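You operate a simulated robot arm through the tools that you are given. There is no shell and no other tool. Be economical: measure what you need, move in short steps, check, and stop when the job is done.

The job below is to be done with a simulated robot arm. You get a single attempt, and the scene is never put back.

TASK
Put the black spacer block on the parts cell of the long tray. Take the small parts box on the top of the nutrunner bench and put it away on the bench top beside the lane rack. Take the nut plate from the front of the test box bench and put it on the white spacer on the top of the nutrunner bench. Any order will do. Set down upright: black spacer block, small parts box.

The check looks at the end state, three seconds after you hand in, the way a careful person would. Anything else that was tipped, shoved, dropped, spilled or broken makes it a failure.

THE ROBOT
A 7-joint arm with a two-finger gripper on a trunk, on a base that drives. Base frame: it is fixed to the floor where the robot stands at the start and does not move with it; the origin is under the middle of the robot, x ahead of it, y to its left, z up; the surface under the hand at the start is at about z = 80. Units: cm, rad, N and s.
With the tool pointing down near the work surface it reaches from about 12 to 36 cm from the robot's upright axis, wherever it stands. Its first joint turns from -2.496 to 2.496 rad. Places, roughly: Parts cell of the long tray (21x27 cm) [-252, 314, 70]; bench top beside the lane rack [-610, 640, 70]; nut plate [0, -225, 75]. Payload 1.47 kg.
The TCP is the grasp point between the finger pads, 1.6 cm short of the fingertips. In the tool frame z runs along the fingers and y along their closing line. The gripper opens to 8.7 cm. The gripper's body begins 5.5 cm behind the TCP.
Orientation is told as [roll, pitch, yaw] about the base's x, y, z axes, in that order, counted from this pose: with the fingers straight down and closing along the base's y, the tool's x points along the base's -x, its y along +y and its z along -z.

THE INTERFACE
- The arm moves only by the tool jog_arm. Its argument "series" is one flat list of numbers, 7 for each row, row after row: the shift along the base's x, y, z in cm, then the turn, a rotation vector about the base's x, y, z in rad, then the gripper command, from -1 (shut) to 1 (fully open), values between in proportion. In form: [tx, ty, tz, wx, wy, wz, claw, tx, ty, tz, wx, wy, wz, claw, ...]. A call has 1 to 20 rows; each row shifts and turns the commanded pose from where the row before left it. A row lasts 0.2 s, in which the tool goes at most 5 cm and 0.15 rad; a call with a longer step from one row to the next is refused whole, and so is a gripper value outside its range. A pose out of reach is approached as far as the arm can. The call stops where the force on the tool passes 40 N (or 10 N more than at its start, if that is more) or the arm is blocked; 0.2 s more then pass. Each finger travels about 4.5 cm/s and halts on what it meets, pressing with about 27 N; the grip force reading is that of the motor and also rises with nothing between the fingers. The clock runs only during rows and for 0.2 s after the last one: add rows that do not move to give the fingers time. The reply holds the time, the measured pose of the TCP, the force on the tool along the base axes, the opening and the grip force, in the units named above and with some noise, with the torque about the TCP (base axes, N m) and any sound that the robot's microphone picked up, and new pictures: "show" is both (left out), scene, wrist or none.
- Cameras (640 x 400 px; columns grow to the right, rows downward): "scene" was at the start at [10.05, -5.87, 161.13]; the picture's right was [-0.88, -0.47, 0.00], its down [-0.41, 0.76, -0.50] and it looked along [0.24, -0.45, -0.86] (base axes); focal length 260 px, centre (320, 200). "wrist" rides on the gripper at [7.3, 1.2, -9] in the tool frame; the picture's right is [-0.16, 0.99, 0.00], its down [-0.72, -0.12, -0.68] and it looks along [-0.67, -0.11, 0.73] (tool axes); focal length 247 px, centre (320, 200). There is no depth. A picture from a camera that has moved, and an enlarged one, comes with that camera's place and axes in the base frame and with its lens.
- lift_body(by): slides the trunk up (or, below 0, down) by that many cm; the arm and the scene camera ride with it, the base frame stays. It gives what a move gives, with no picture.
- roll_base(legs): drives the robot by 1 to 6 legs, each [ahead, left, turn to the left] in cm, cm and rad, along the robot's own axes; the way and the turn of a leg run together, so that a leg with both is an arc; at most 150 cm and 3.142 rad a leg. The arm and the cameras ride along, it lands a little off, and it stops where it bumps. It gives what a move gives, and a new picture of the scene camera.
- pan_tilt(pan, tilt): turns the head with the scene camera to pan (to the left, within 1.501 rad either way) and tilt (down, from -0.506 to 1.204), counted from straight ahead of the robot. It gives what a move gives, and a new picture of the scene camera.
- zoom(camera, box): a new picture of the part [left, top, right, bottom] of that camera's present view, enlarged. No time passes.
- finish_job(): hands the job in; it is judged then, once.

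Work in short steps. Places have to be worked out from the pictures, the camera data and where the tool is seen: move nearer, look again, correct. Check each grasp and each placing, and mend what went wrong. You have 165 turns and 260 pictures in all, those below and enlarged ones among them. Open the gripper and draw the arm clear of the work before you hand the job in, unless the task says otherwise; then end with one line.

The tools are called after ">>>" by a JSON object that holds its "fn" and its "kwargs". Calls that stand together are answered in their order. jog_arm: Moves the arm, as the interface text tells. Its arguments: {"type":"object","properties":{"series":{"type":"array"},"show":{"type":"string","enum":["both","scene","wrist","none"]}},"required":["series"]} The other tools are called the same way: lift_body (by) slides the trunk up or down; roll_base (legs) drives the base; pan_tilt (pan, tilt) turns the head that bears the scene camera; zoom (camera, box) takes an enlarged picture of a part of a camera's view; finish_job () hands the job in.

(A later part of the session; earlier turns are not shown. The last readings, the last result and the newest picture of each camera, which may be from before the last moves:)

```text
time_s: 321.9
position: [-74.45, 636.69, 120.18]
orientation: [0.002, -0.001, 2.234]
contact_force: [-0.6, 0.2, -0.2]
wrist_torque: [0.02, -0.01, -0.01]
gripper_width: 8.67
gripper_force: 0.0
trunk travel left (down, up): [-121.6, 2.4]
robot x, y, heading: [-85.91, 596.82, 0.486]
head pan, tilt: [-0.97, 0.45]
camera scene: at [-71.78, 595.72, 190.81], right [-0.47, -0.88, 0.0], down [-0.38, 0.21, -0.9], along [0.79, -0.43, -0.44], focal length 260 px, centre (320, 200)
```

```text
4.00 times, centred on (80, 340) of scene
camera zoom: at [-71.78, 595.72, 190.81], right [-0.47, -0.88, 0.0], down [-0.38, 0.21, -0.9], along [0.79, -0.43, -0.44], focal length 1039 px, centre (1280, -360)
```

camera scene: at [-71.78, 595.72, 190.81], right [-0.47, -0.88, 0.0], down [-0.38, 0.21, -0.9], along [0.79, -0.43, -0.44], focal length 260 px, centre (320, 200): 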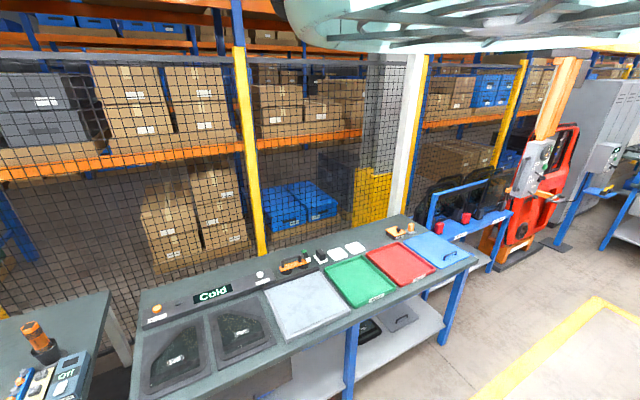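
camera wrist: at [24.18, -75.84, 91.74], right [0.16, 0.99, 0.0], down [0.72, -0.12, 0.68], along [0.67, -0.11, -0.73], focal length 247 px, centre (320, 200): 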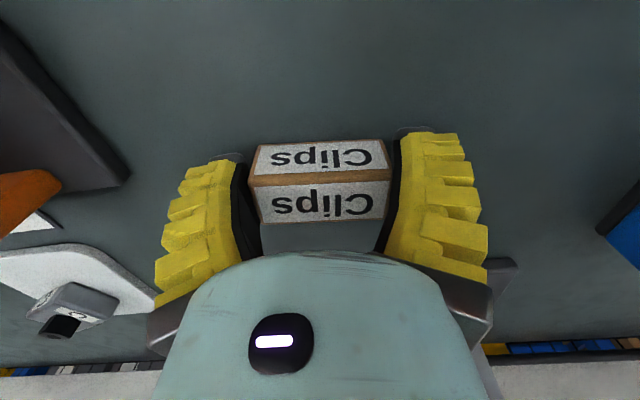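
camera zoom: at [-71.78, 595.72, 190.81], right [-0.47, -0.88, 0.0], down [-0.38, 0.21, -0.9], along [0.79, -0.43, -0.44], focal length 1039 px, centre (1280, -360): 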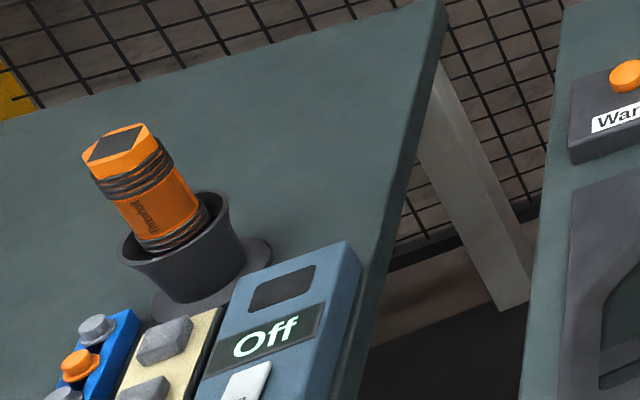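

That is a hand tool, not a spacer. I drive back down the aisle toward the nutrunner bench, looking at the benches as I pass.

>>> {"fn": "roll_base", "kwargs": {"legs": [[0, 0, -0.74], [34.6, -135.7, 0], [34.6, -135.7, 0]]}}

>>> {"fn": "zoom", "kwargs": {"camera": "scene", "box": [60, 90, 380, 290]}}

```text
time_s: 337.6
position: [-54.58, 335.56, 119.97]
orientation: [0.001, 0.002, 1.471]
contact_force: [0.3, -0.9, -0.2]
wrist_torque: [-0.01, -0.01, 0.01]
gripper_width: 8.71
gripper_force: 0.0
trunk travel left (down, up): [-121.6, 2.4]
robot x, y, heading: [-90.12, 314.87, -0.281]
head pan, tilt: [-0.97, 0.45]
camera scene: at [-80.99, 304.09, 190.81], right [-0.95, -0.31, 0.0], down [-0.14, 0.41, -0.9], along [0.28, -0.86, -0.44], focal length 260 px, centre (320, 200)
```

scene: 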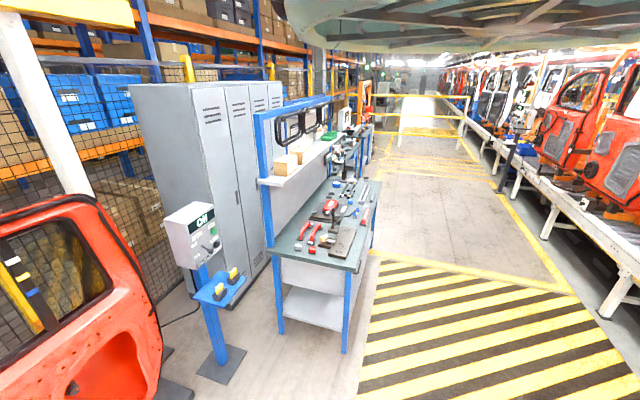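

```text
2.00 times, centred on (220, 190) of scene
camera zoom: at [-80.99, 304.09, 190.81], right [-0.95, -0.31, 0.0], down [-0.14, 0.41, -0.9], along [0.28, -0.86, -0.44], focal length 519 px, centre (520, 220)
```

zoom: 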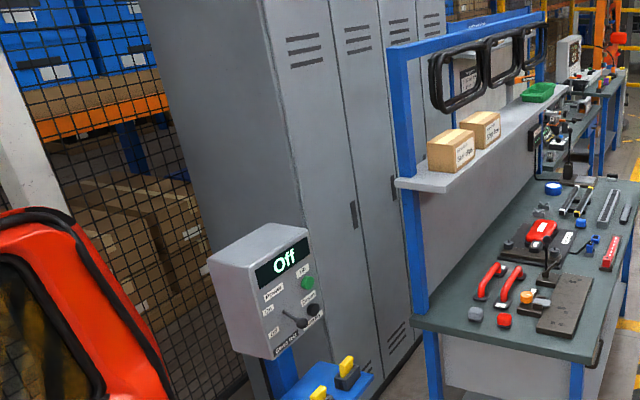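

>>> {"fn": "zoom", "kwargs": {"camera": "scene", "box": [284, 170, 396, 260]}}

>>> {"fn": "roll_base", "kwargs": {"legs": [[37, -133, 0], [20, -70, 0]]}}

>>> {"fn": "zoom", "kwargs": {"camera": "scene", "box": [40, 100, 440, 350]}}

```text
4.44 times, centred on (340, 215) of scene
camera zoom: at [-80.99, 304.09, 190.81], right [-0.95, -0.31, 0.0], down [-0.14, 0.41, -0.9], along [0.28, -0.86, -0.44], focal length 1154 px, centre (231, 133)
```

zoom: 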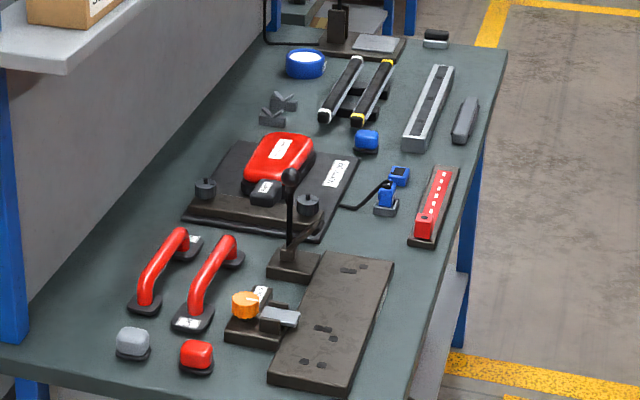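

```text
time_s: 348.1
position: [-52.82, 123.88, 120.03]
orientation: [0.002, 0.0, 1.487]
contact_force: [-0.7, 0.0, 0.6]
wrist_torque: [0.01, 0.04, 0.01]
gripper_width: 8.68
gripper_force: 0.0
trunk travel left (down, up): [-121.6, 2.4]
robot x, y, heading: [-87.98, 102.59, -0.262]
head pan, tilt: [-0.97, 0.45]
camera scene: at [-78.73, 91.96, 190.81], right [-0.95, -0.33, 0.0], down [-0.14, 0.41, -0.9], along [0.29, -0.85, -0.44], focal length 260 px, centre (320, 200)
```

scene: 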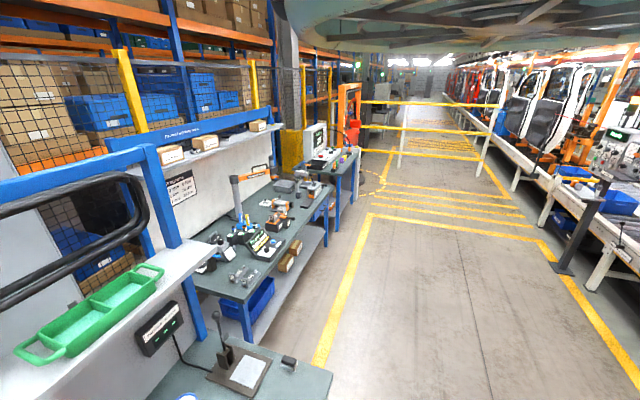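

```text
1.60 times, centred on (240, 225) of scene
camera zoom: at [-78.73, 91.96, 190.81], right [-0.95, -0.33, 0.0], down [-0.14, 0.41, -0.9], along [0.29, -0.85, -0.44], focal length 416 px, centre (448, 160)
```

zoom: 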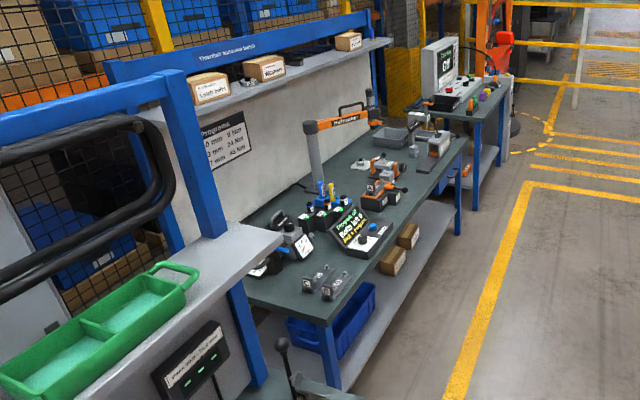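

>>> {"fn": "zoom", "kwargs": {"camera": "scene", "box": [190, 320, 318, 400]}}

>>> {"fn": "zoom", "kwargs": {"camera": "scene", "box": [150, 200, 310, 300]}}

>>> {"fn": "zoom", "kwargs": {"camera": "scene", "box": [150, 110, 280, 190]}}

```text
5.00 times, centred on (254, 360) of scene
camera zoom: at [-78.73, 91.96, 190.81], right [-0.95, -0.33, 0.0], down [-0.14, 0.41, -0.9], along [0.29, -0.85, -0.44], focal length 1299 px, centre (650, -600)
```

zoom: 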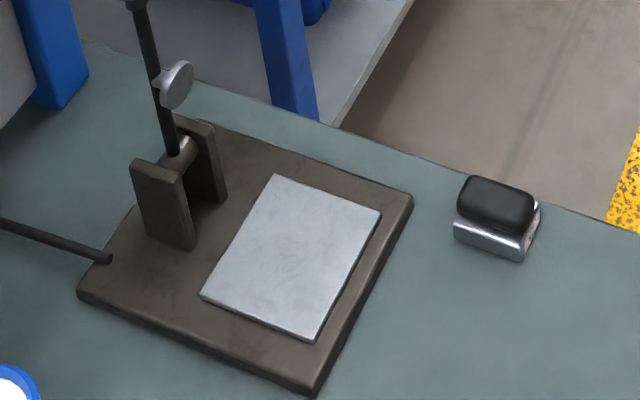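

```text
4.00 times, centred on (230, 250) of scene
camera zoom: at [-78.73, 91.96, 190.81], right [-0.95, -0.33, 0.0], down [-0.14, 0.41, -0.9], along [0.29, -0.85, -0.44], focal length 1039 px, centre (680, 0)
```

zoom: 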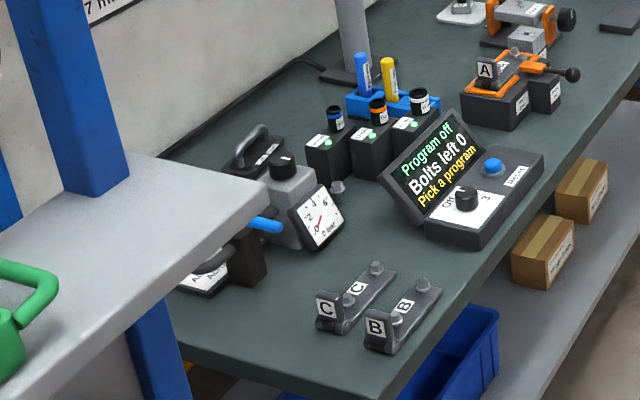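

```text
4.92 times, centred on (215, 150) of scene
camera zoom: at [-78.73, 91.96, 190.81], right [-0.95, -0.33, 0.0], down [-0.14, 0.41, -0.9], along [0.29, -0.85, -0.44], focal length 1279 px, centre (837, 446)
```

zoom: 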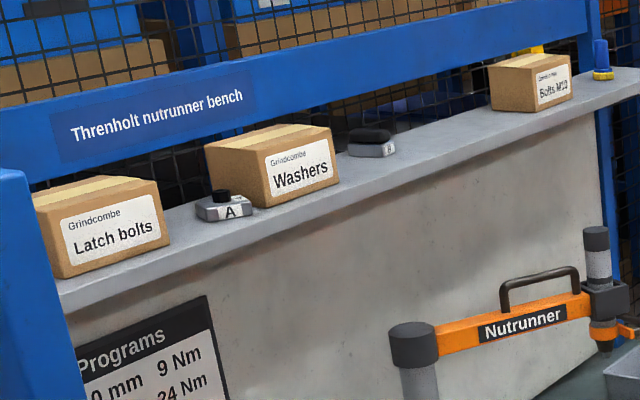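

I turn to look down into the near end of the nutrunner bench where I saw the black block.

>>> {"fn": "roll_base", "kwargs": {"legs": [[0, 0, 0.8], [0, -75, 0]]}}

>>> {"fn": "zoom", "kwargs": {"camera": "scene", "box": [200, 160, 520, 360]}}

```text
time_s: 354.2
position: [-41.95, 81.34, 119.99]
orientation: [0.003, 0.001, 2.304]
contact_force: [0.9, -0.6, 0.8]
wrist_torque: [-0.01, -0.02, -0.02]
gripper_width: 8.7
gripper_force: 0.0
trunk travel left (down, up): [-121.6, 2.4]
robot x, y, heading: [-50.63, 40.49, 0.553]
head pan, tilt: [-0.97, 0.45]
camera scene: at [-36.5, 40.72, 190.81], right [-0.41, -0.91, 0.0], down [-0.4, 0.18, -0.9], along [0.82, -0.37, -0.44], focal length 260 px, centre (320, 200)
```

scene: 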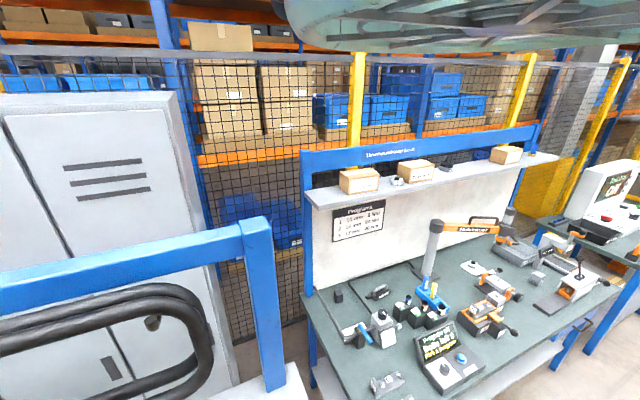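

```text
2.00 times, centred on (360, 260) of scene
camera zoom: at [-36.5, 40.72, 190.81], right [-0.41, -0.91, 0.0], down [-0.4, 0.18, -0.9], along [0.82, -0.37, -0.44], focal length 519 px, centre (240, 80)
```

zoom: 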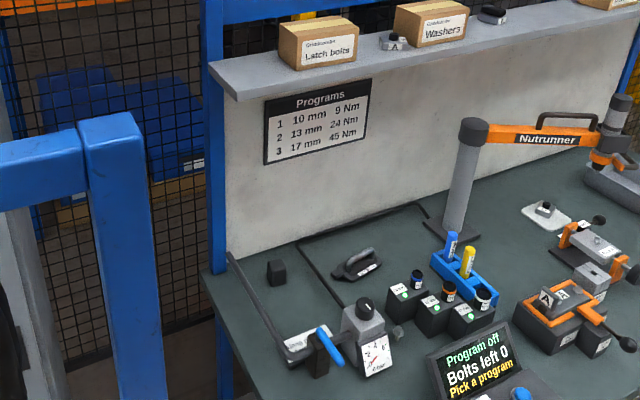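

There it is, a plain free-standing black block. Enlarging to measure.

>>> {"fn": "zoom", "kwargs": {"camera": "scene", "box": [316, 275, 380, 315]}}

```text
10.00 times, centred on (348, 295) of scene
camera zoom: at [-36.5, 40.72, 190.81], right [-0.41, -0.91, 0.0], down [-0.4, 0.18, -0.9], along [0.82, -0.37, -0.44], focal length 2597 px, centre (40, -750)
```

zoom: 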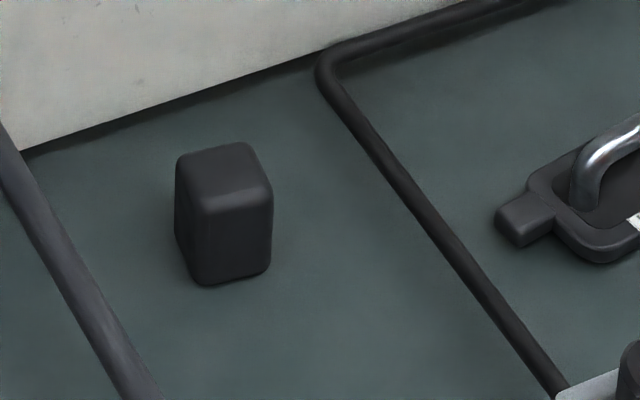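

The black spacer block: ≈4×4×4.5 cm at (53.7,-10.9), rotated about -9°. To keep the hull off the shelf, I use a long reach (r≈47): extend the arm, set the yaw, and turn the robot.

>>> {"fn": "jog_arm", "kwargs": {"series": [2, 0.5, 0, 0, 0, 0.07, 1, 2, 0.5, 0, 0, 0, 0.07, 1, 2, 0.5, 0, 0, 0, 0.07, 1, 2, 0.4, 0, 0, 0, 0.06, 1, 1.8, 0.4, 0, 0, 0, 0, 1], "show": "none"}}

>>> {"fn": "roll_base", "kwargs": {"legs": [[0, 0, -1.163]]}}

```text
time_s: 355.4
position: [-32.28, 83.66, 120.13]
orientation: [0.002, -0.002, 2.574]
contact_force: [0.4, -0.1, 0.0]
wrist_torque: [-0.02, -0.03, 0.03]
gripper_width: 8.71
gripper_force: 0.0
trunk travel left (down, up): [-121.6, 2.4]
robot x, y, heading: [-50.94, 41.14, 0.551]
head pan, tilt: [-0.97, 0.45]
```

```text
time_s: 357.4
position: [-23.92, 74.72, 123.3]
orientation: [0.082, -0.217, 2.134]
contact_force: [-7.3, -1.3, -1.2]
wrist_torque: [0.21, -0.81, -0.25]
gripper_width: 8.75
gripper_force: 0.1
trunk travel left (down, up): [-121.6, 2.4]
robot x, y, heading: [-50.77, 40.82, -0.015]
head pan, tilt: [-0.97, 0.45]
stopped in leg 1: the force on the tool passed its limit at 138 N (the readings are from after the stop); the commanded pose is now the measured one
camera scene: at [-39.0, 33.03, 190.8], right [-0.84, -0.55, 0.0], down [-0.24, 0.36, -0.9], along [0.49, -0.75, -0.44], focal length 260 px, centre (320, 200)
```

scene: 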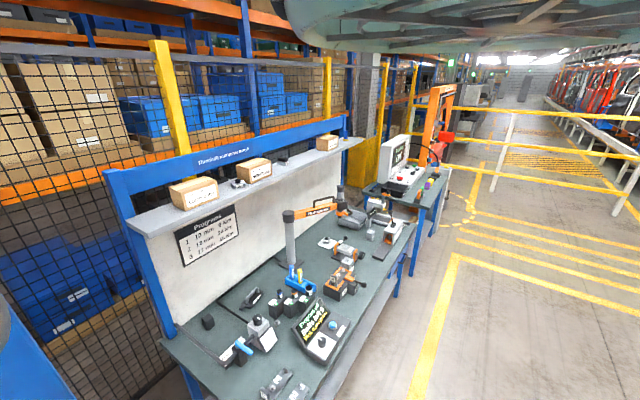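

Contact: the tool hit something (likely the neighbouring bench's shelf) during the turn. I retreat straight back in -x and look.

>>> {"fn": "roll_base", "kwargs": {"legs": [[-35, 0, 0]]}}

>>> {"fn": "zoom", "kwargs": {"camera": "wrist", "box": [0, 0, 640, 400]}}

```text
time_s: 359.7
position: [-59.43, 75.34, 123.39]
orientation: [0.079, -0.215, 2.128]
contact_force: [0.5, 0.2, 0.0]
wrist_torque: [0.01, -0.02, 0.01]
gripper_width: 8.71
gripper_force: 0.1
trunk travel left (down, up): [-121.6, 2.4]
robot x, y, heading: [-86.46, 41.81, -0.018]
head pan, tilt: [-0.97, 0.45]
camera scene: at [-74.81, 33.66, 190.8], right [-0.84, -0.54, 0.0], down [-0.24, 0.37, -0.9], along [0.49, -0.76, -0.44], focal length 260 px, centre (320, 200)
```

scene: 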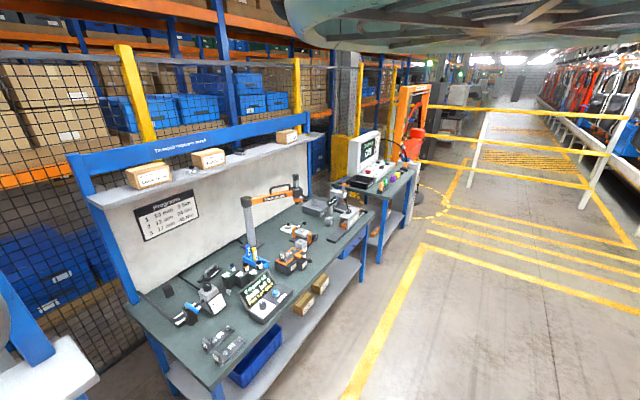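

```text
1.00 times, centred on (320, 200) of wrist (not enlarged: the box is as wide or as high as the picture)
camera zoom: at [-54.98, 67.37, 130.66], right [-0.91, -0.41, 0.11], down [-0.16, 0.57, 0.81], along [-0.39, 0.72, -0.58], focal length 247 px, centre (320, 200)
```

zoom: 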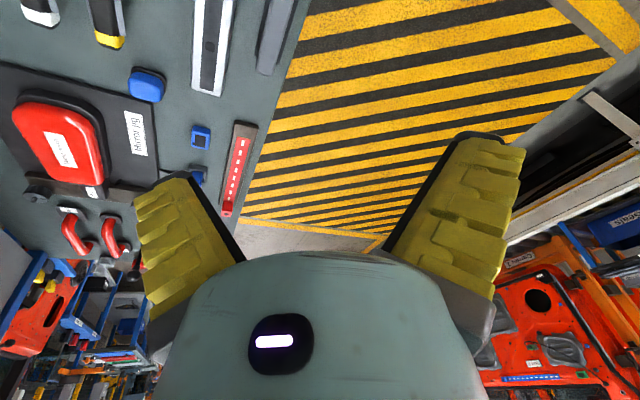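

The neighbouring tool bench reaches out to x≈-62, so its back shelf was hit. I straighten the tool and go back to the earlier viewpoint to see whether anything there moved.

>>> {"fn": "jog_arm", "kwargs": {"series": [-1, 0, 0, 0, 0, 0, 1, -1, 0, 0, 0, 0, 0, 1], "show": "none"}}

>>> {"fn": "roll_base", "kwargs": {"legs": [[-1.5, 60.5, -0.244]]}}

>>> {"fn": "zoom", "kwargs": {"camera": "scene", "box": [0, 120, 320, 400]}}

```text
time_s: 360.3
position: [-61.37, 75.39, 123.42]
orientation: [0.079, -0.215, 2.13]
contact_force: [-0.4, -0.1, 0.1]
wrist_torque: [-0.01, 0.03, 0.0]
gripper_width: 8.7
gripper_force: 0.1
trunk travel left (down, up): [-121.6, 2.4]
robot x, y, heading: [-86.66, 41.3, -0.021]
head pan, tilt: [-0.97, 0.45]
```

```text
time_s: 363.8
position: [-46.79, 128.36, 123.51]
orientation: [0.078, -0.214, 1.887]
contact_force: [-0.1, -0.1, -0.5]
wrist_torque: [0.0, -0.04, -0.01]
gripper_width: 8.69
gripper_force: 0.1
trunk travel left (down, up): [-121.6, 2.4]
robot x, y, heading: [-79.62, 101.67, -0.265]
head pan, tilt: [-0.97, 0.45]
camera scene: at [-70.02, 91.08, 190.81], right [-0.95, -0.33, 0.0], down [-0.14, 0.41, -0.9], along [0.29, -0.85, -0.44], focal length 260 px, centre (320, 200)
```

scene: 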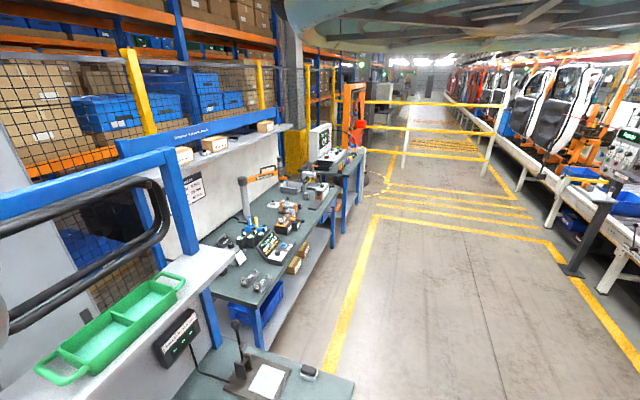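

```text
1.43 times, centred on (160, 260) of scene
camera zoom: at [-70.02, 91.08, 190.81], right [-0.95, -0.33, 0.0], down [-0.14, 0.41, -0.9], along [0.29, -0.85, -0.44], focal length 371 px, centre (549, 114)
```

zoom: 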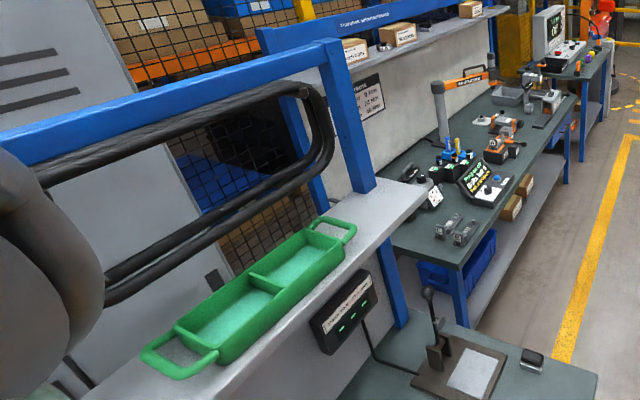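

I compare the green tray's position on its shelf precisely with the earlier picture.

>>> {"fn": "zoom", "kwargs": {"camera": "scene", "box": [20, 220, 260, 390]}}

>>> {"fn": "pan_tilt", "kwargs": {"pan": -0.97, "tilt": 0.62}}

```text
2.35 times, centred on (140, 305) of scene
camera zoom: at [-70.02, 91.08, 190.81], right [-0.95, -0.33, 0.0], down [-0.14, 0.41, -0.9], along [0.29, -0.85, -0.44], focal length 611 px, centre (744, -47)
```

zoom: 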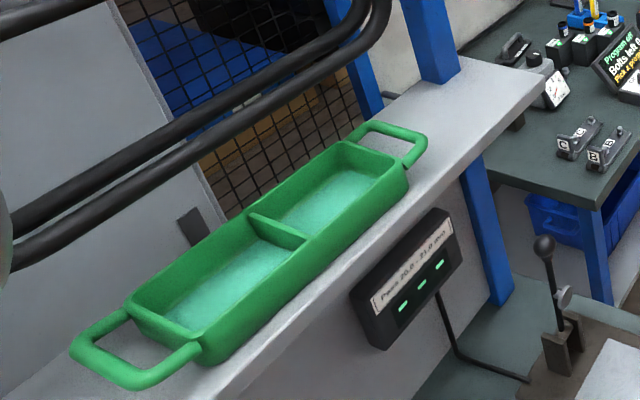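

```text
time_s: 364.5
position: [-46.96, 128.44, 123.4]
orientation: [0.078, -0.214, 1.885]
contact_force: [-0.3, 0.3, 0.2]
wrist_torque: [0.04, 0.0, -0.01]
gripper_width: 8.69
gripper_force: 0.1
trunk travel left (down, up): [-121.6, 2.4]
robot x, y, heading: [-79.59, 101.43, -0.265]
head pan, tilt: [-0.97, 0.62]
camera scene: at [-70.15, 91.45, 189.33], right [-0.95, -0.32, 0.0], down [-0.19, 0.55, -0.82], along [0.27, -0.77, -0.58], focal length 260 px, centre (320, 200)
```

scene: 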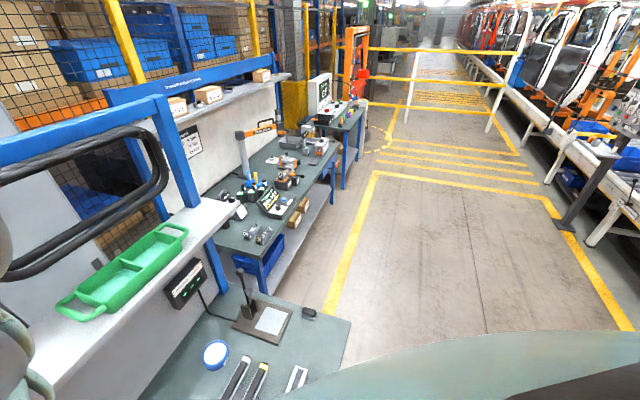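

No visible displacement: the hand hit the fixed shelf edge (x≈-14, z≈130) and the green tray sits as before within measuring error. I level the tool and move away from that bench to the aisle at y≈-12, turning there to heading -0.61.

>>> {"fn": "jog_arm", "kwargs": {"series": [0, 0, 0, -0.09, -0.07, 0, 1, 0, 0, 0, -0.089, -0.07, 0, 1, 0, 0, 0, 0, 0, 0, 1], "show": "none"}}

>>> {"fn": "roll_base", "kwargs": {"legs": [[-15, 0, 0], [33, -108, 0], [0, 0, -0.345]]}}

```text
time_s: 365.3
position: [-46.79, 128.39, 123.47]
orientation: [0.001, 0.0, 1.892]
contact_force: [-0.1, 0.4, 0.3]
wrist_torque: [0.01, -0.01, -0.01]
gripper_width: 8.7
gripper_force: 0.1
trunk travel left (down, up): [-121.6, 2.4]
robot x, y, heading: [-79.93, 101.29, -0.267]
head pan, tilt: [-0.97, 0.62]
```

```text
time_s: 373.0
position: [-49.49, 8.02, 123.49]
orientation: [0.003, -0.001, 1.563]
contact_force: [0.7, 0.2, -0.6]
wrist_torque: [-0.02, -0.04, 0.03]
gripper_width: 8.68
gripper_force: 0.1
trunk travel left (down, up): [-121.6, 2.4]
robot x, y, heading: [-89.11, -6.62, -0.592]
head pan, tilt: [-0.97, 0.62]
camera scene: at [-83.66, -19.38, 189.28], right [-1.0, 0.0, 0.0], down [0.0, 0.58, -0.81], along [0.0, -0.81, -0.58], focal length 260 px, centre (320, 200)
```

scene: 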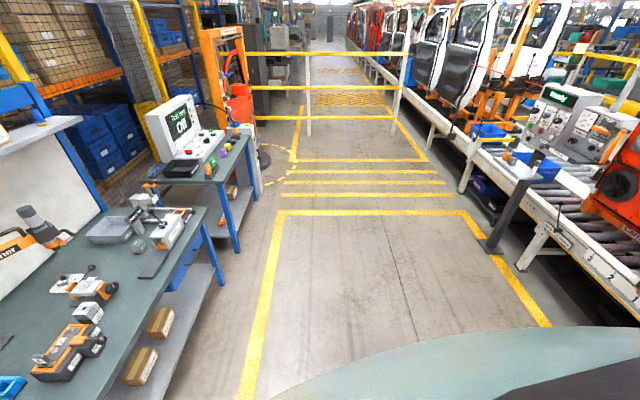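

Now extend the arm to r≈47 straight ahead in +x and set yaw 1.41.

>>> {"fn": "jog_arm", "kwargs": {"series": [0.93, -1.83, -0.3, 0, 0, -0.019, 1, 0.93, -1.83, -0.3, 0, 0, -0.019, 1, 0.93, -1.83, -0.3, 0, 0, -0.019, 1, 0.93, -1.83, -0.3, 0, 0, -0.019, 1, 0.93, -1.83, -0.3, 0, 0, -0.019, 1, 0.93, -1.83, -0.3, 0, 0, -0.019, 1, 0.93, -1.83, -0.3, 0, 0, -0.019, 1, 0.93, -1.83, -0.3, 0, 0, -0.02, 1], "show": "wrist"}}

```text
time_s: 374.8
position: [-42.24, -6.78, 120.98]
orientation: [0.002, 0.0, 1.41]
contact_force: [0.1, 0.0, -0.4]
wrist_torque: [-0.02, 0.01, 0.06]
gripper_width: 8.7
gripper_force: 0.2
trunk travel left (down, up): [-121.6, 2.4]
robot x, y, heading: [-89.48, -6.47, -0.597]
head pan, tilt: [-0.97, 0.62]
camera wrist: at [-44.55, -13.81, 129.97], right [-0.95, 0.32, 0.0], down [0.23, 0.69, 0.68], along [0.21, 0.65, -0.73], focal length 247 px, centre (320, 200)
```

wrist: 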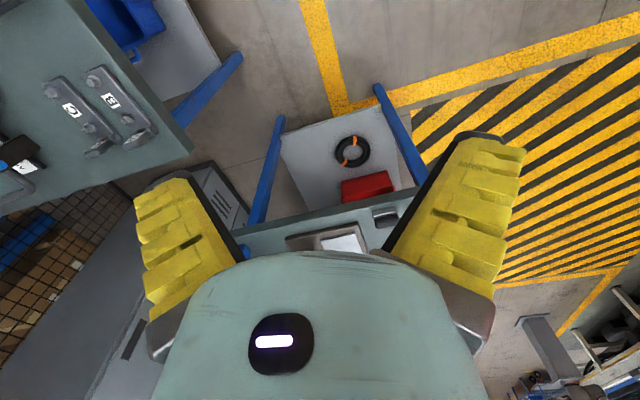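

Reach OK. I drive in +x over the bench end and look.

>>> {"fn": "roll_base", "kwargs": {"legs": [[62.9, 35.5, 0]]}}

>>> {"fn": "zoom", "kwargs": {"camera": "wrist", "box": [0, 0, 640, 400]}}

```text
time_s: 378.8
position: [30.03, -13.21, 121.0]
orientation: [0.002, 0.0, 1.4]
contact_force: [1.0, -0.5, 0.0]
wrist_torque: [-0.01, 0.03, 0.01]
gripper_width: 8.68
gripper_force: 0.2
trunk travel left (down, up): [-121.6, 2.4]
robot x, y, heading: [-17.25, -12.76, -0.602]
head pan, tilt: [-0.97, 0.62]
camera scene: at [-11.48, -25.52, 189.28], right [-1.0, 0.01, 0.0], down [0.0, 0.58, -0.81], along [-0.01, -0.81, -0.58], focal length 260 px, centre (320, 200)
```

scene: 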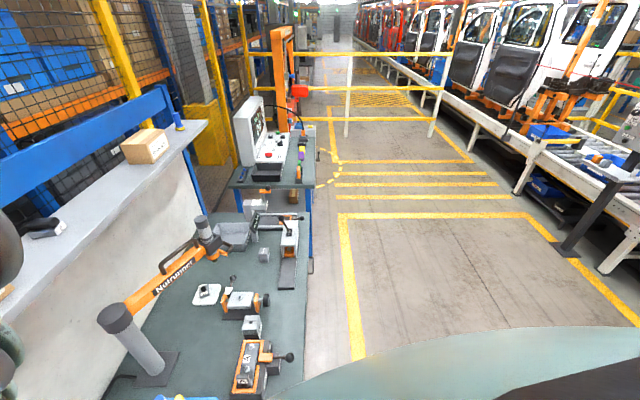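

```text
1.00 times, centred on (320, 200) of wrist (not enlarged: the box is as wide or as high as the picture)
camera zoom: at [27.68, -20.2, 129.98], right [-0.95, 0.32, 0.0], down [0.24, 0.69, 0.68], along [0.22, 0.64, -0.73], focal length 247 px, centre (320, 200)
```

zoom: 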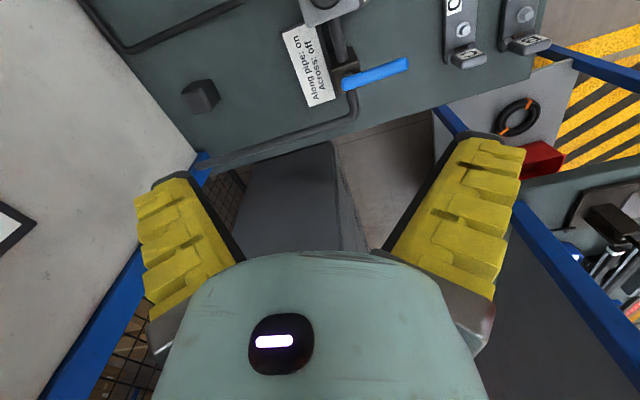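

Block at (54.4,-11.0). I turn slightly left (keeping clear of the neighbouring bench frame) and drive in so the tool is above the block.

>>> {"fn": "roll_base", "kwargs": {"legs": [[0, 0, 0.14], [23.9, 7.1, 0]]}}

>>> {"fn": "jog_arm", "kwargs": {"series": [0, 0, 0, 0, 0, -0.065, 1, 0, 0, 0, 0, 0, -0.065, 1, 0, 0, 0, 0, 0, 0, 1], "show": "wrist"}}

```text
time_s: 380.9
position: [39.74, -8.32, 119.3]
orientation: [0.121, -0.016, 1.621]
contact_force: [0.4, 0.2, -0.5]
wrist_torque: [0.01, 0.05, 0.01]
gripper_width: 8.71
gripper_force: 0.1
trunk travel left (down, up): [-121.6, 2.4]
robot x, y, heading: [0.81, -16.46, -0.465]
head pan, tilt: [-0.97, 0.62]
stopped in leg 2: the robot was blocked; the commanded pose is now the measured one
camera scene: at [8.22, -28.12, 189.18], right [-0.99, -0.13, 0.0], down [-0.07, 0.58, -0.81], along [0.1, -0.81, -0.58], focal length 260 px, centre (320, 200)
```

scene: 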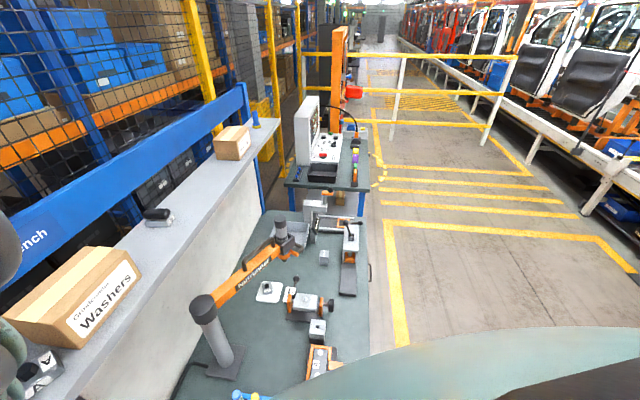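

```text
time_s: 381.8
position: [39.97, -8.08, 119.5]
orientation: [0.118, -0.021, 1.491]
contact_force: [-1.0, -0.4, 0.5]
wrist_torque: [0.0, 0.01, 0.04]
gripper_width: 8.7
gripper_force: 0.1
trunk travel left (down, up): [-121.6, 2.4]
robot x, y, heading: [0.99, -16.48, -0.466]
head pan, tilt: [-0.97, 0.62]
camera wrist: at [39.19, -15.57, 128.42], right [-0.97, 0.23, 0.12], down [0.25, 0.69, 0.68], along [0.08, 0.68, -0.73], focal length 247 px, centre (320, 200)
```

wrist: 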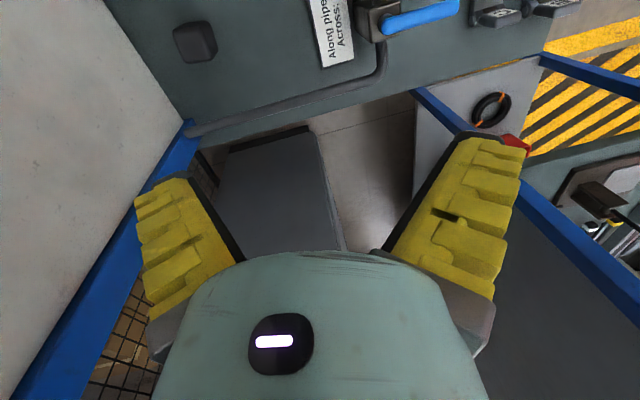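

Blocked: the elbow touched the shelf area. I retreat the same way at once and inspect the shelf.

>>> {"fn": "roll_base", "kwargs": {"legs": [[-24, -7, 0]]}}

>>> {"fn": "zoom", "kwargs": {"camera": "scene", "box": [0, 150, 320, 350]}}

```text
time_s: 383.6
position: [15.4, -3.49, 119.7]
orientation: [0.115, -0.019, 1.493]
contact_force: [-0.6, -1.0, 0.3]
wrist_torque: [0.01, 0.0, -0.04]
gripper_width: 8.67
gripper_force: 0.1
trunk travel left (down, up): [-121.6, 2.4]
robot x, y, heading: [-23.83, -12.48, -0.465]
head pan, tilt: [-0.97, 0.62]
camera scene: at [-16.32, -23.63, 189.28], right [-0.99, -0.13, 0.0], down [-0.08, 0.58, -0.81], along [0.11, -0.81, -0.58], focal length 260 px, centre (320, 200)
```

scene: 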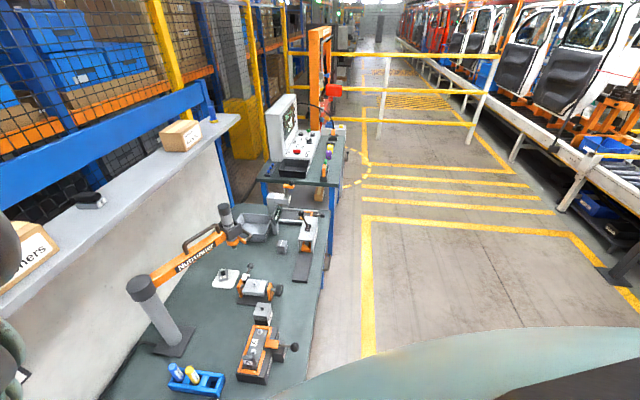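

```text
2.00 times, centred on (160, 250) of scene
camera zoom: at [-16.32, -23.63, 189.28], right [-0.99, -0.13, 0.0], down [-0.08, 0.58, -0.81], along [0.11, -0.81, -0.58], focal length 519 px, centre (640, 100)
```

zoom: 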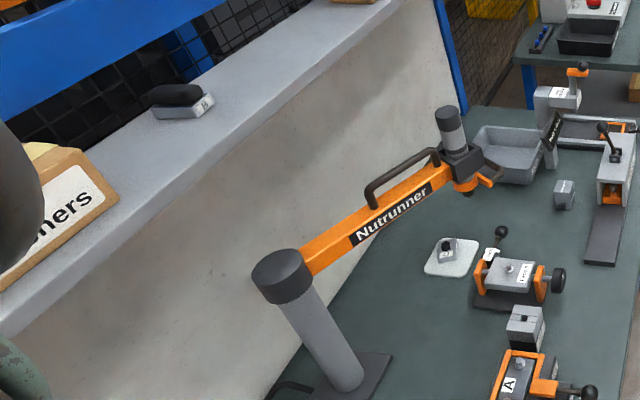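

I back farther off, level the tool, and turn to view the whole shelf for any displaced item.

>>> {"fn": "roll_base", "kwargs": {"legs": [[-45, -22, 0], [0, 0, 0.6]]}}

>>> {"fn": "zoom", "kwargs": {"camera": "scene", "box": [60, 60, 380, 260]}}

```text
time_s: 388.2
position: [-46.46, 17.63, 119.5]
orientation: [0.114, -0.02, 2.106]
contact_force: [0.0, 0.5, -0.8]
wrist_torque: [0.02, 0.0, 0.01]
gripper_width: 8.7
gripper_force: 0.2
trunk travel left (down, up): [-121.6, 2.4]
robot x, y, heading: [-74.06, -11.61, 0.147]
head pan, tilt: [-0.97, 0.62]
camera scene: at [-60.99, -16.89, 189.28], right [-0.74, -0.68, 0.0], down [-0.39, 0.43, -0.81], along [0.55, -0.6, -0.58], focal length 260 px, centre (320, 200)
```

scene: 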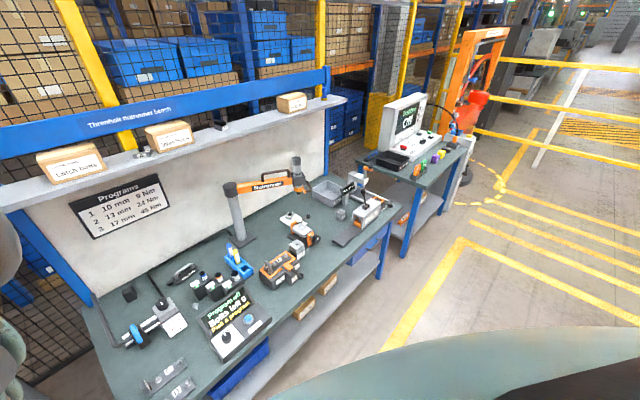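

```text
2.00 times, centred on (220, 160) of scene
camera zoom: at [-60.99, -16.89, 189.28], right [-0.74, -0.68, 0.0], down [-0.39, 0.43, -0.81], along [0.55, -0.6, -0.58], focal length 519 px, centre (520, 280)
```

zoom: 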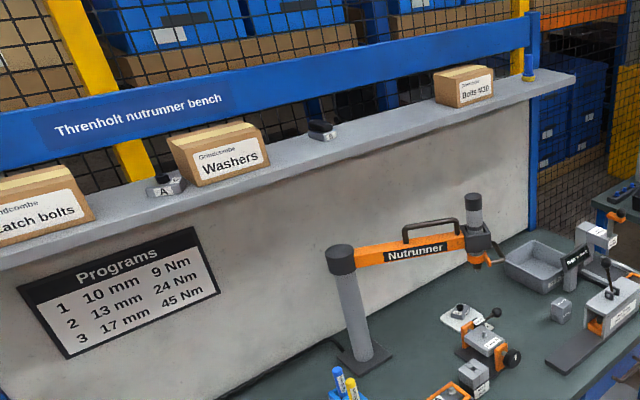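

All shelf items stand as before; the forearm had only leaned on the front of the Latch-bolts box. The shelf front is at x≈44, z≈142–145, so I must go in *under* it with the arm already lowered. First restore the level, stretched pose.

>>> {"fn": "jog_arm", "kwargs": {"series": [0, 0, 0, 0.041, -0.108, 0, 1, 1.6, 0.8, 0, 0, 0, -0.04, 1, 1.6, 0.8, 0, 0, 0, -0.04, 1, 1.7, 0.8, 0, 0, 0, 0, 1, 1.7, 0.8, 0, 0, 0, 0, 1, 0, 0, 0, 0, 0, 0, 1], "show": "none"}}

>>> {"fn": "roll_base", "kwargs": {"legs": [[0, 0, -0.62]]}}

>>> {"fn": "lift_body", "kwargs": {"by": -16}}

```text
time_s: 389.6
position: [-39.95, 20.96, 119.55]
orientation: [0.003, 0.0, 2.025]
contact_force: [-0.2, -0.1, 0.8]
wrist_torque: [-0.02, -0.06, 0.01]
gripper_width: 8.72
gripper_force: 0.1
trunk travel left (down, up): [-121.6, 2.4]
robot x, y, heading: [-73.93, -11.33, 0.148]
head pan, tilt: [-0.97, 0.62]
```

```text
time_s: 391.6
position: [-27.55, -4.8, 119.53]
orientation: [-0.001, -0.001, 1.404]
contact_force: [0.3, 0.7, -0.1]
wrist_torque: [-0.01, -0.04, 0.02]
gripper_width: 8.7
gripper_force: 0.0
trunk travel left (down, up): [-121.6, 2.4]
robot x, y, heading: [-73.78, -11.57, -0.468]
head pan, tilt: [-0.97, 0.62]
camera scene: at [-66.55, -23.34, 189.28], right [-0.99, -0.12, 0.0], down [-0.07, 0.58, -0.81], along [0.1, -0.81, -0.58], focal length 260 px, centre (320, 200)
```

scene: 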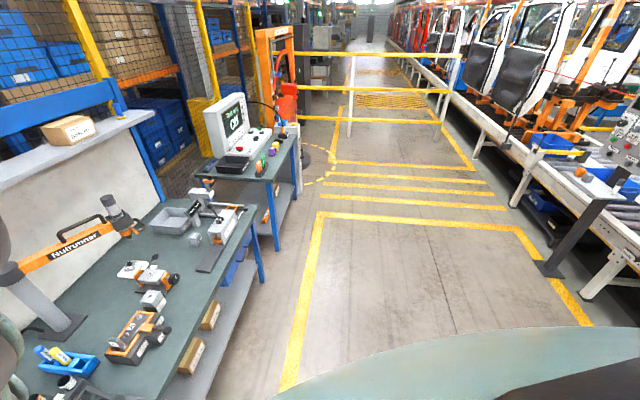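

```text
time_s: 393.5
position: [-27.38, -4.8, 103.67]
orientation: [-0.001, 0.001, 1.405]
contact_force: [-0.1, 0.4, -0.6]
wrist_torque: [0.03, 0.0, 0.01]
gripper_width: 8.69
gripper_force: 0.0
trunk travel left (down, up): [-105.6, 18.4]
robot x, y, heading: [-73.96, -11.6, -0.471]
head pan, tilt: [-0.97, 0.62]
```

Now drive in, tool toward (42,-11.5) at z≈103.6.

>>> {"fn": "roll_base", "kwargs": {"legs": [[64.9, 25.5, 0]]}}

>>> {"fn": "zoom", "kwargs": {"camera": "wrist", "box": [0, 0, 640, 400]}}

```text
time_s: 397.3
position: [42.06, -12.17, 103.47]
orientation: [0.0, 0.0, 1.397]
contact_force: [-1.3, 0.3, 0.7]
wrist_torque: [-0.02, -0.03, -0.05]
gripper_width: 8.72
gripper_force: 0.0
trunk travel left (down, up): [-105.6, 18.4]
robot x, y, heading: [-4.08, -18.7, -0.484]
head pan, tilt: [-0.97, 0.62]
camera scene: at [2.75, -30.37, 173.28], right [-0.99, -0.11, 0.0], down [-0.07, 0.58, -0.81], along [0.09, -0.81, -0.58], focal length 260 px, centre (320, 200)
```

scene: 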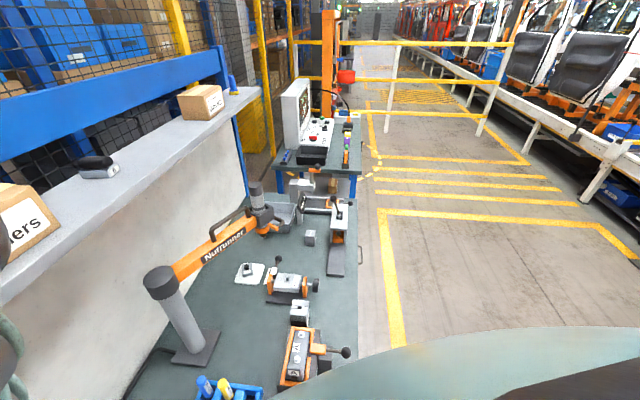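

```text
1.00 times, centred on (320, 200) of wrist (not enlarged: the box is as wide or as high as the picture)
camera zoom: at [39.64, -19.23, 112.56], right [-0.95, 0.33, 0.0], down [0.24, 0.69, 0.68], along [0.22, 0.64, -0.73], focal length 247 px, centre (320, 200)
```

zoom: 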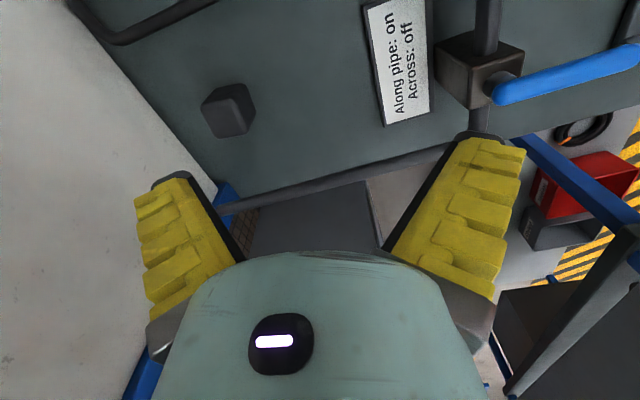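

Clear. Lower 13 cm here, then slide +12.5 in x over the block.

>>> {"fn": "lift_body", "kwargs": {"by": -13}}

>>> {"fn": "roll_base", "kwargs": {"legs": [[10.6, 6.6, 0]]}}

>>> {"fn": "zoom", "kwargs": {"camera": "wrist", "box": [0, 0, 640, 400]}}

```text
time_s: 398.9
position: [41.92, -12.1, 90.64]
orientation: [0.0, -0.001, 1.4]
contact_force: [-0.6, -0.5, -0.4]
wrist_torque: [0.0, -0.01, 0.01]
gripper_width: 8.69
gripper_force: 0.1
trunk travel left (down, up): [-92.6, 31.4]
robot x, y, heading: [-4.2, -18.76, -0.482]
head pan, tilt: [-0.97, 0.62]
```

```text
time_s: 400.1
position: [54.29, -11.12, 90.58]
orientation: [0.0, 0.0, 1.398]
contact_force: [0.9, 0.1, 0.2]
wrist_torque: [0.02, 0.0, 0.02]
gripper_width: 8.72
gripper_force: 0.0
trunk travel left (down, up): [-92.6, 31.4]
robot x, y, heading: [7.95, -17.6, -0.478]
head pan, tilt: [-0.97, 0.62]
camera scene: at [15.04, -29.39, 160.28], right [-0.99, -0.11, 0.0], down [-0.07, 0.58, -0.81], along [0.09, -0.81, -0.58], focal length 260 px, centre (320, 200)
```

scene: 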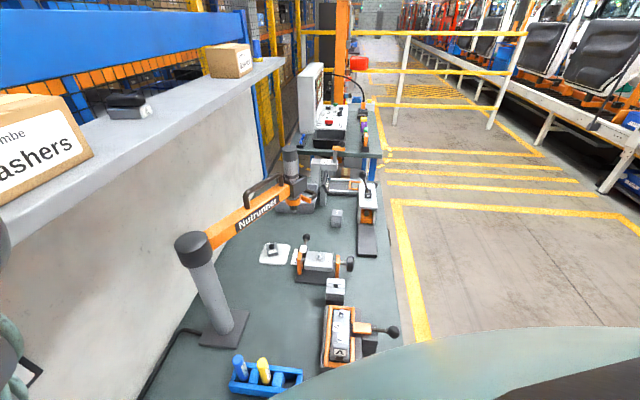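

```text
1.00 times, centred on (320, 200) of wrist (not enlarged: the box is as wide or as high as the picture)
camera zoom: at [51.92, -18.2, 99.56], right [-0.95, 0.32, 0.0], down [0.24, 0.69, 0.68], along [0.22, 0.64, -0.73], focal length 247 px, centre (320, 200)
```

zoom: 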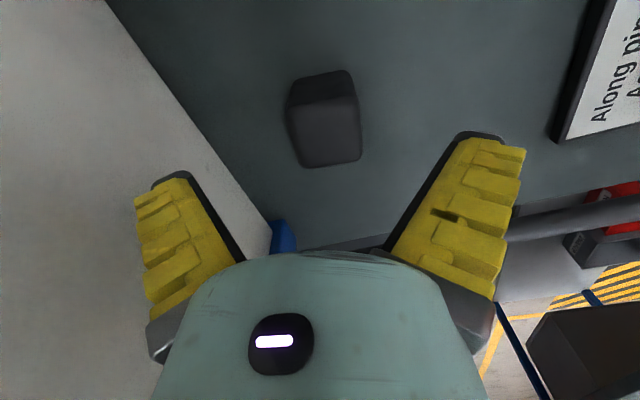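

Perfectly aligned; block centre (53.95,-10.9). I shift -0.3 in x, pre-close slightly, and lower to TCP ≈84.

>>> {"fn": "jog_arm", "kwargs": {"series": [-0.3, 0.1, 0, 0, 0, 0, 0.6, 0, 0, 0, 0, 0, 0, 0.5, 0, 0, 0, 0, 0, 0, 0.5], "show": "none"}}

>>> {"fn": "lift_body", "kwargs": {"by": -6.4}}

>>> {"fn": "jog_arm", "kwargs": {"series": [0, 0, 0, 0, 0, 0, 0.2, 0, 0, 0, 0, 0, 0, -0.3, 0, 0, 0, 0, 0, 0, -1, 0, 0, 0, 0, 0, 0, -1], "show": "wrist"}}

```text
time_s: 400.9
position: [54.04, -11.01, 90.65]
orientation: [0.0, 0.0, 1.397]
contact_force: [-0.3, 0.5, 0.4]
wrist_torque: [-0.01, -0.03, -0.03]
gripper_width: 6.94
gripper_force: 2.9
trunk travel left (down, up): [-92.6, 31.4]
robot x, y, heading: [8.0, -17.5, -0.48]
head pan, tilt: [-0.97, 0.62]
```

```text
time_s: 402.0
position: [53.95, -10.9, 84.22]
orientation: [0.0, 0.0, 1.395]
contact_force: [-0.7, -0.6, -0.6]
wrist_torque: [-0.02, -0.01, 0.01]
gripper_width: 6.94
gripper_force: 2.9
trunk travel left (down, up): [-86.2, 37.8]
robot x, y, heading: [8.14, -17.27, -0.479]
head pan, tilt: [-0.97, 0.62]
```

```text
time_s: 403.0
position: [53.99, -10.97, 84.19]
orientation: [0.001, -0.001, 1.4]
contact_force: [-0.4, -0.4, 0.4]
wrist_torque: [0.02, -0.02, 0.02]
gripper_width: 4.32
gripper_force: 26.9
trunk travel left (down, up): [-86.2, 37.8]
robot x, y, heading: [8.26, -17.22, -0.476]
head pan, tilt: [-0.97, 0.62]
camera wrist: at [51.58, -18.07, 93.15], right [-0.95, 0.32, 0.0], down [0.24, 0.69, 0.68], along [0.22, 0.64, -0.73], focal length 247 px, centre (320, 200)
```

wrist: 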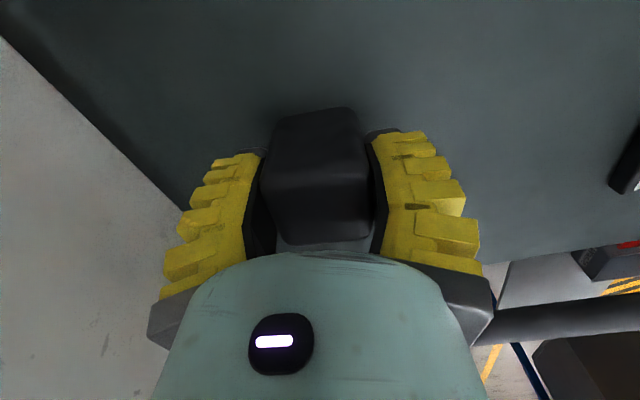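

Gripped at 4.32 cm. Lift 6.5, slide back out from under the shelf, then raise to 103 and check.

>>> {"fn": "lift_body", "kwargs": {"by": 7}}

>>> {"fn": "roll_base", "kwargs": {"legs": [[-10.6, -6.6, 0]]}}

>>> {"fn": "lift_body", "kwargs": {"by": 13}}

>>> {"fn": "zoom", "kwargs": {"camera": "wrist", "box": [0, 0, 640, 400]}}

```text
time_s: 404.1
position: [54.06, -11.01, 91.13]
orientation: [0.003, 0.0, 1.398]
contact_force: [0.2, 0.2, -0.7]
wrist_torque: [0.01, 0.01, 0.0]
gripper_width: 4.28
gripper_force: 27.5
trunk travel left (down, up): [-93.2, 30.8]
robot x, y, heading: [7.73, -17.81, -0.482]
head pan, tilt: [-0.97, 0.62]
```

```text
time_s: 405.3
position: [41.62, -11.98, 91.12]
orientation: [-0.001, -0.001, 1.397]
contact_force: [-0.2, -0.1, -0.9]
wrist_torque: [-0.02, 0.0, -0.03]
gripper_width: 4.28
gripper_force: 27.6
trunk travel left (down, up): [-93.2, 30.8]
robot x, y, heading: [-4.61, -18.55, -0.477]
head pan, tilt: [-0.97, 0.62]
camera scene: at [2.75, -30.39, 160.88], right [-0.99, -0.11, 0.0], down [-0.07, 0.58, -0.81], along [0.09, -0.81, -0.58], focal length 260 px, centre (320, 200)
```

scene: 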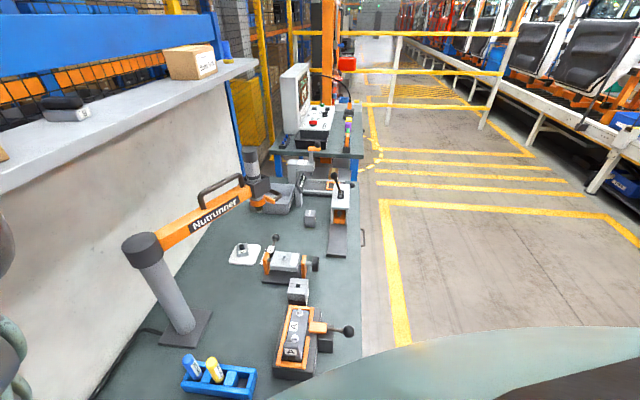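

```text
time_s: 406.9
position: [41.63, -12.02, 104.08]
orientation: [0.002, 0.0, 1.399]
contact_force: [0.3, -0.6, -1.1]
wrist_torque: [0.02, 0.03, -0.02]
gripper_width: 4.24
gripper_force: 26.9
trunk travel left (down, up): [-106.2, 17.8]
robot x, y, heading: [-4.49, -18.77, -0.476]
head pan, tilt: [-0.97, 0.62]
```

```text
1.00 times, centred on (320, 200) of wrist (not enlarged: the box is as wide or as high as the picture)
camera zoom: at [39.28, -19.1, 113.14], right [-0.95, 0.33, 0.0], down [0.24, 0.69, 0.68], along [0.22, 0.64, -0.73], focal length 247 px, centre (320, 200)
```

zoom: 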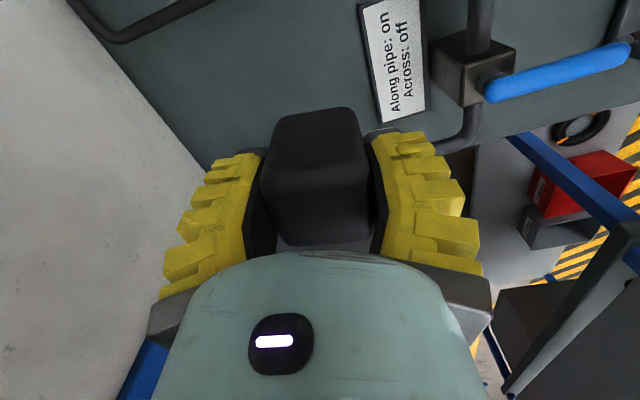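

Held. To limit slipping time I drive straight on: out to the aisle, turn, and up toward the long tray.

>>> {"fn": "lift_body", "kwargs": {"by": 14}}

>>> {"fn": "roll_base", "kwargs": {"legs": [[-80, -41.2, 0], [0, 0, 2.66], [139.2, -36.7, 0], [133.4, -44.9, 0]]}}

>>> {"fn": "zoom", "kwargs": {"camera": "wrist", "box": [0, 0, 640, 400]}}

```text
time_s: 408.6
position: [41.7, -11.87, 118.22]
orientation: [0.002, 0.001, 1.396]
contact_force: [-0.7, 0.4, -1.0]
wrist_torque: [-0.01, -0.01, 0.02]
gripper_width: 4.23
gripper_force: 27.1
trunk travel left (down, up): [-120.2, 3.8]
robot x, y, heading: [-4.41, -18.2, -0.481]
head pan, tilt: [-0.97, 0.62]
```

```text
time_s: 432.9
position: [-233.02, 262.11, 118.35]
orientation: [0.002, 0.001, -2.199]
contact_force: [-0.1, 1.1, -0.9]
wrist_torque: [0.04, 0.02, 0.01]
gripper_width: 4.24
gripper_force: 27.0
trunk travel left (down, up): [-120.2, 3.8]
robot x, y, heading: [-188.62, 247.78, 2.204]
head pan, tilt: [-0.97, 0.62]
camera scene: at [-190.13, 261.59, 187.88], right [0.94, -0.33, 0.0], down [-0.19, -0.55, -0.81], along [0.27, 0.77, -0.58], focal length 260 px, centre (320, 200)
```

scene: 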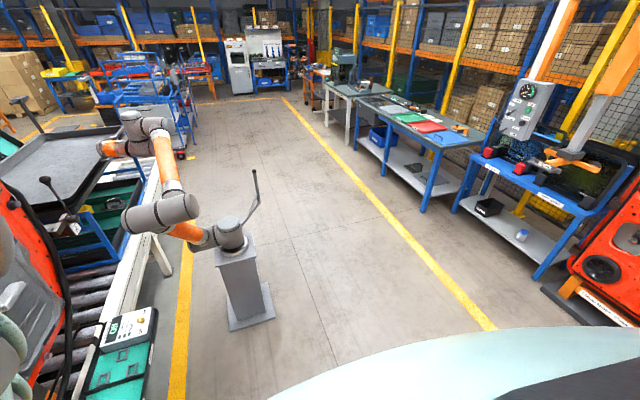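

```text
1.00 times, centred on (320, 200) of wrist (not enlarged: the box is as wide or as high as the picture)
camera zoom: at [-227.82, 267.17, 127.15], right [0.71, -0.71, 0.0], down [-0.52, -0.52, 0.68], along [-0.48, -0.48, -0.73], focal length 247 px, centre (320, 200)
```

zoom: 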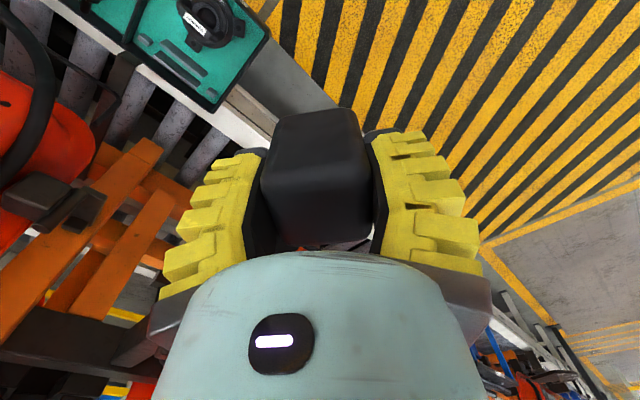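

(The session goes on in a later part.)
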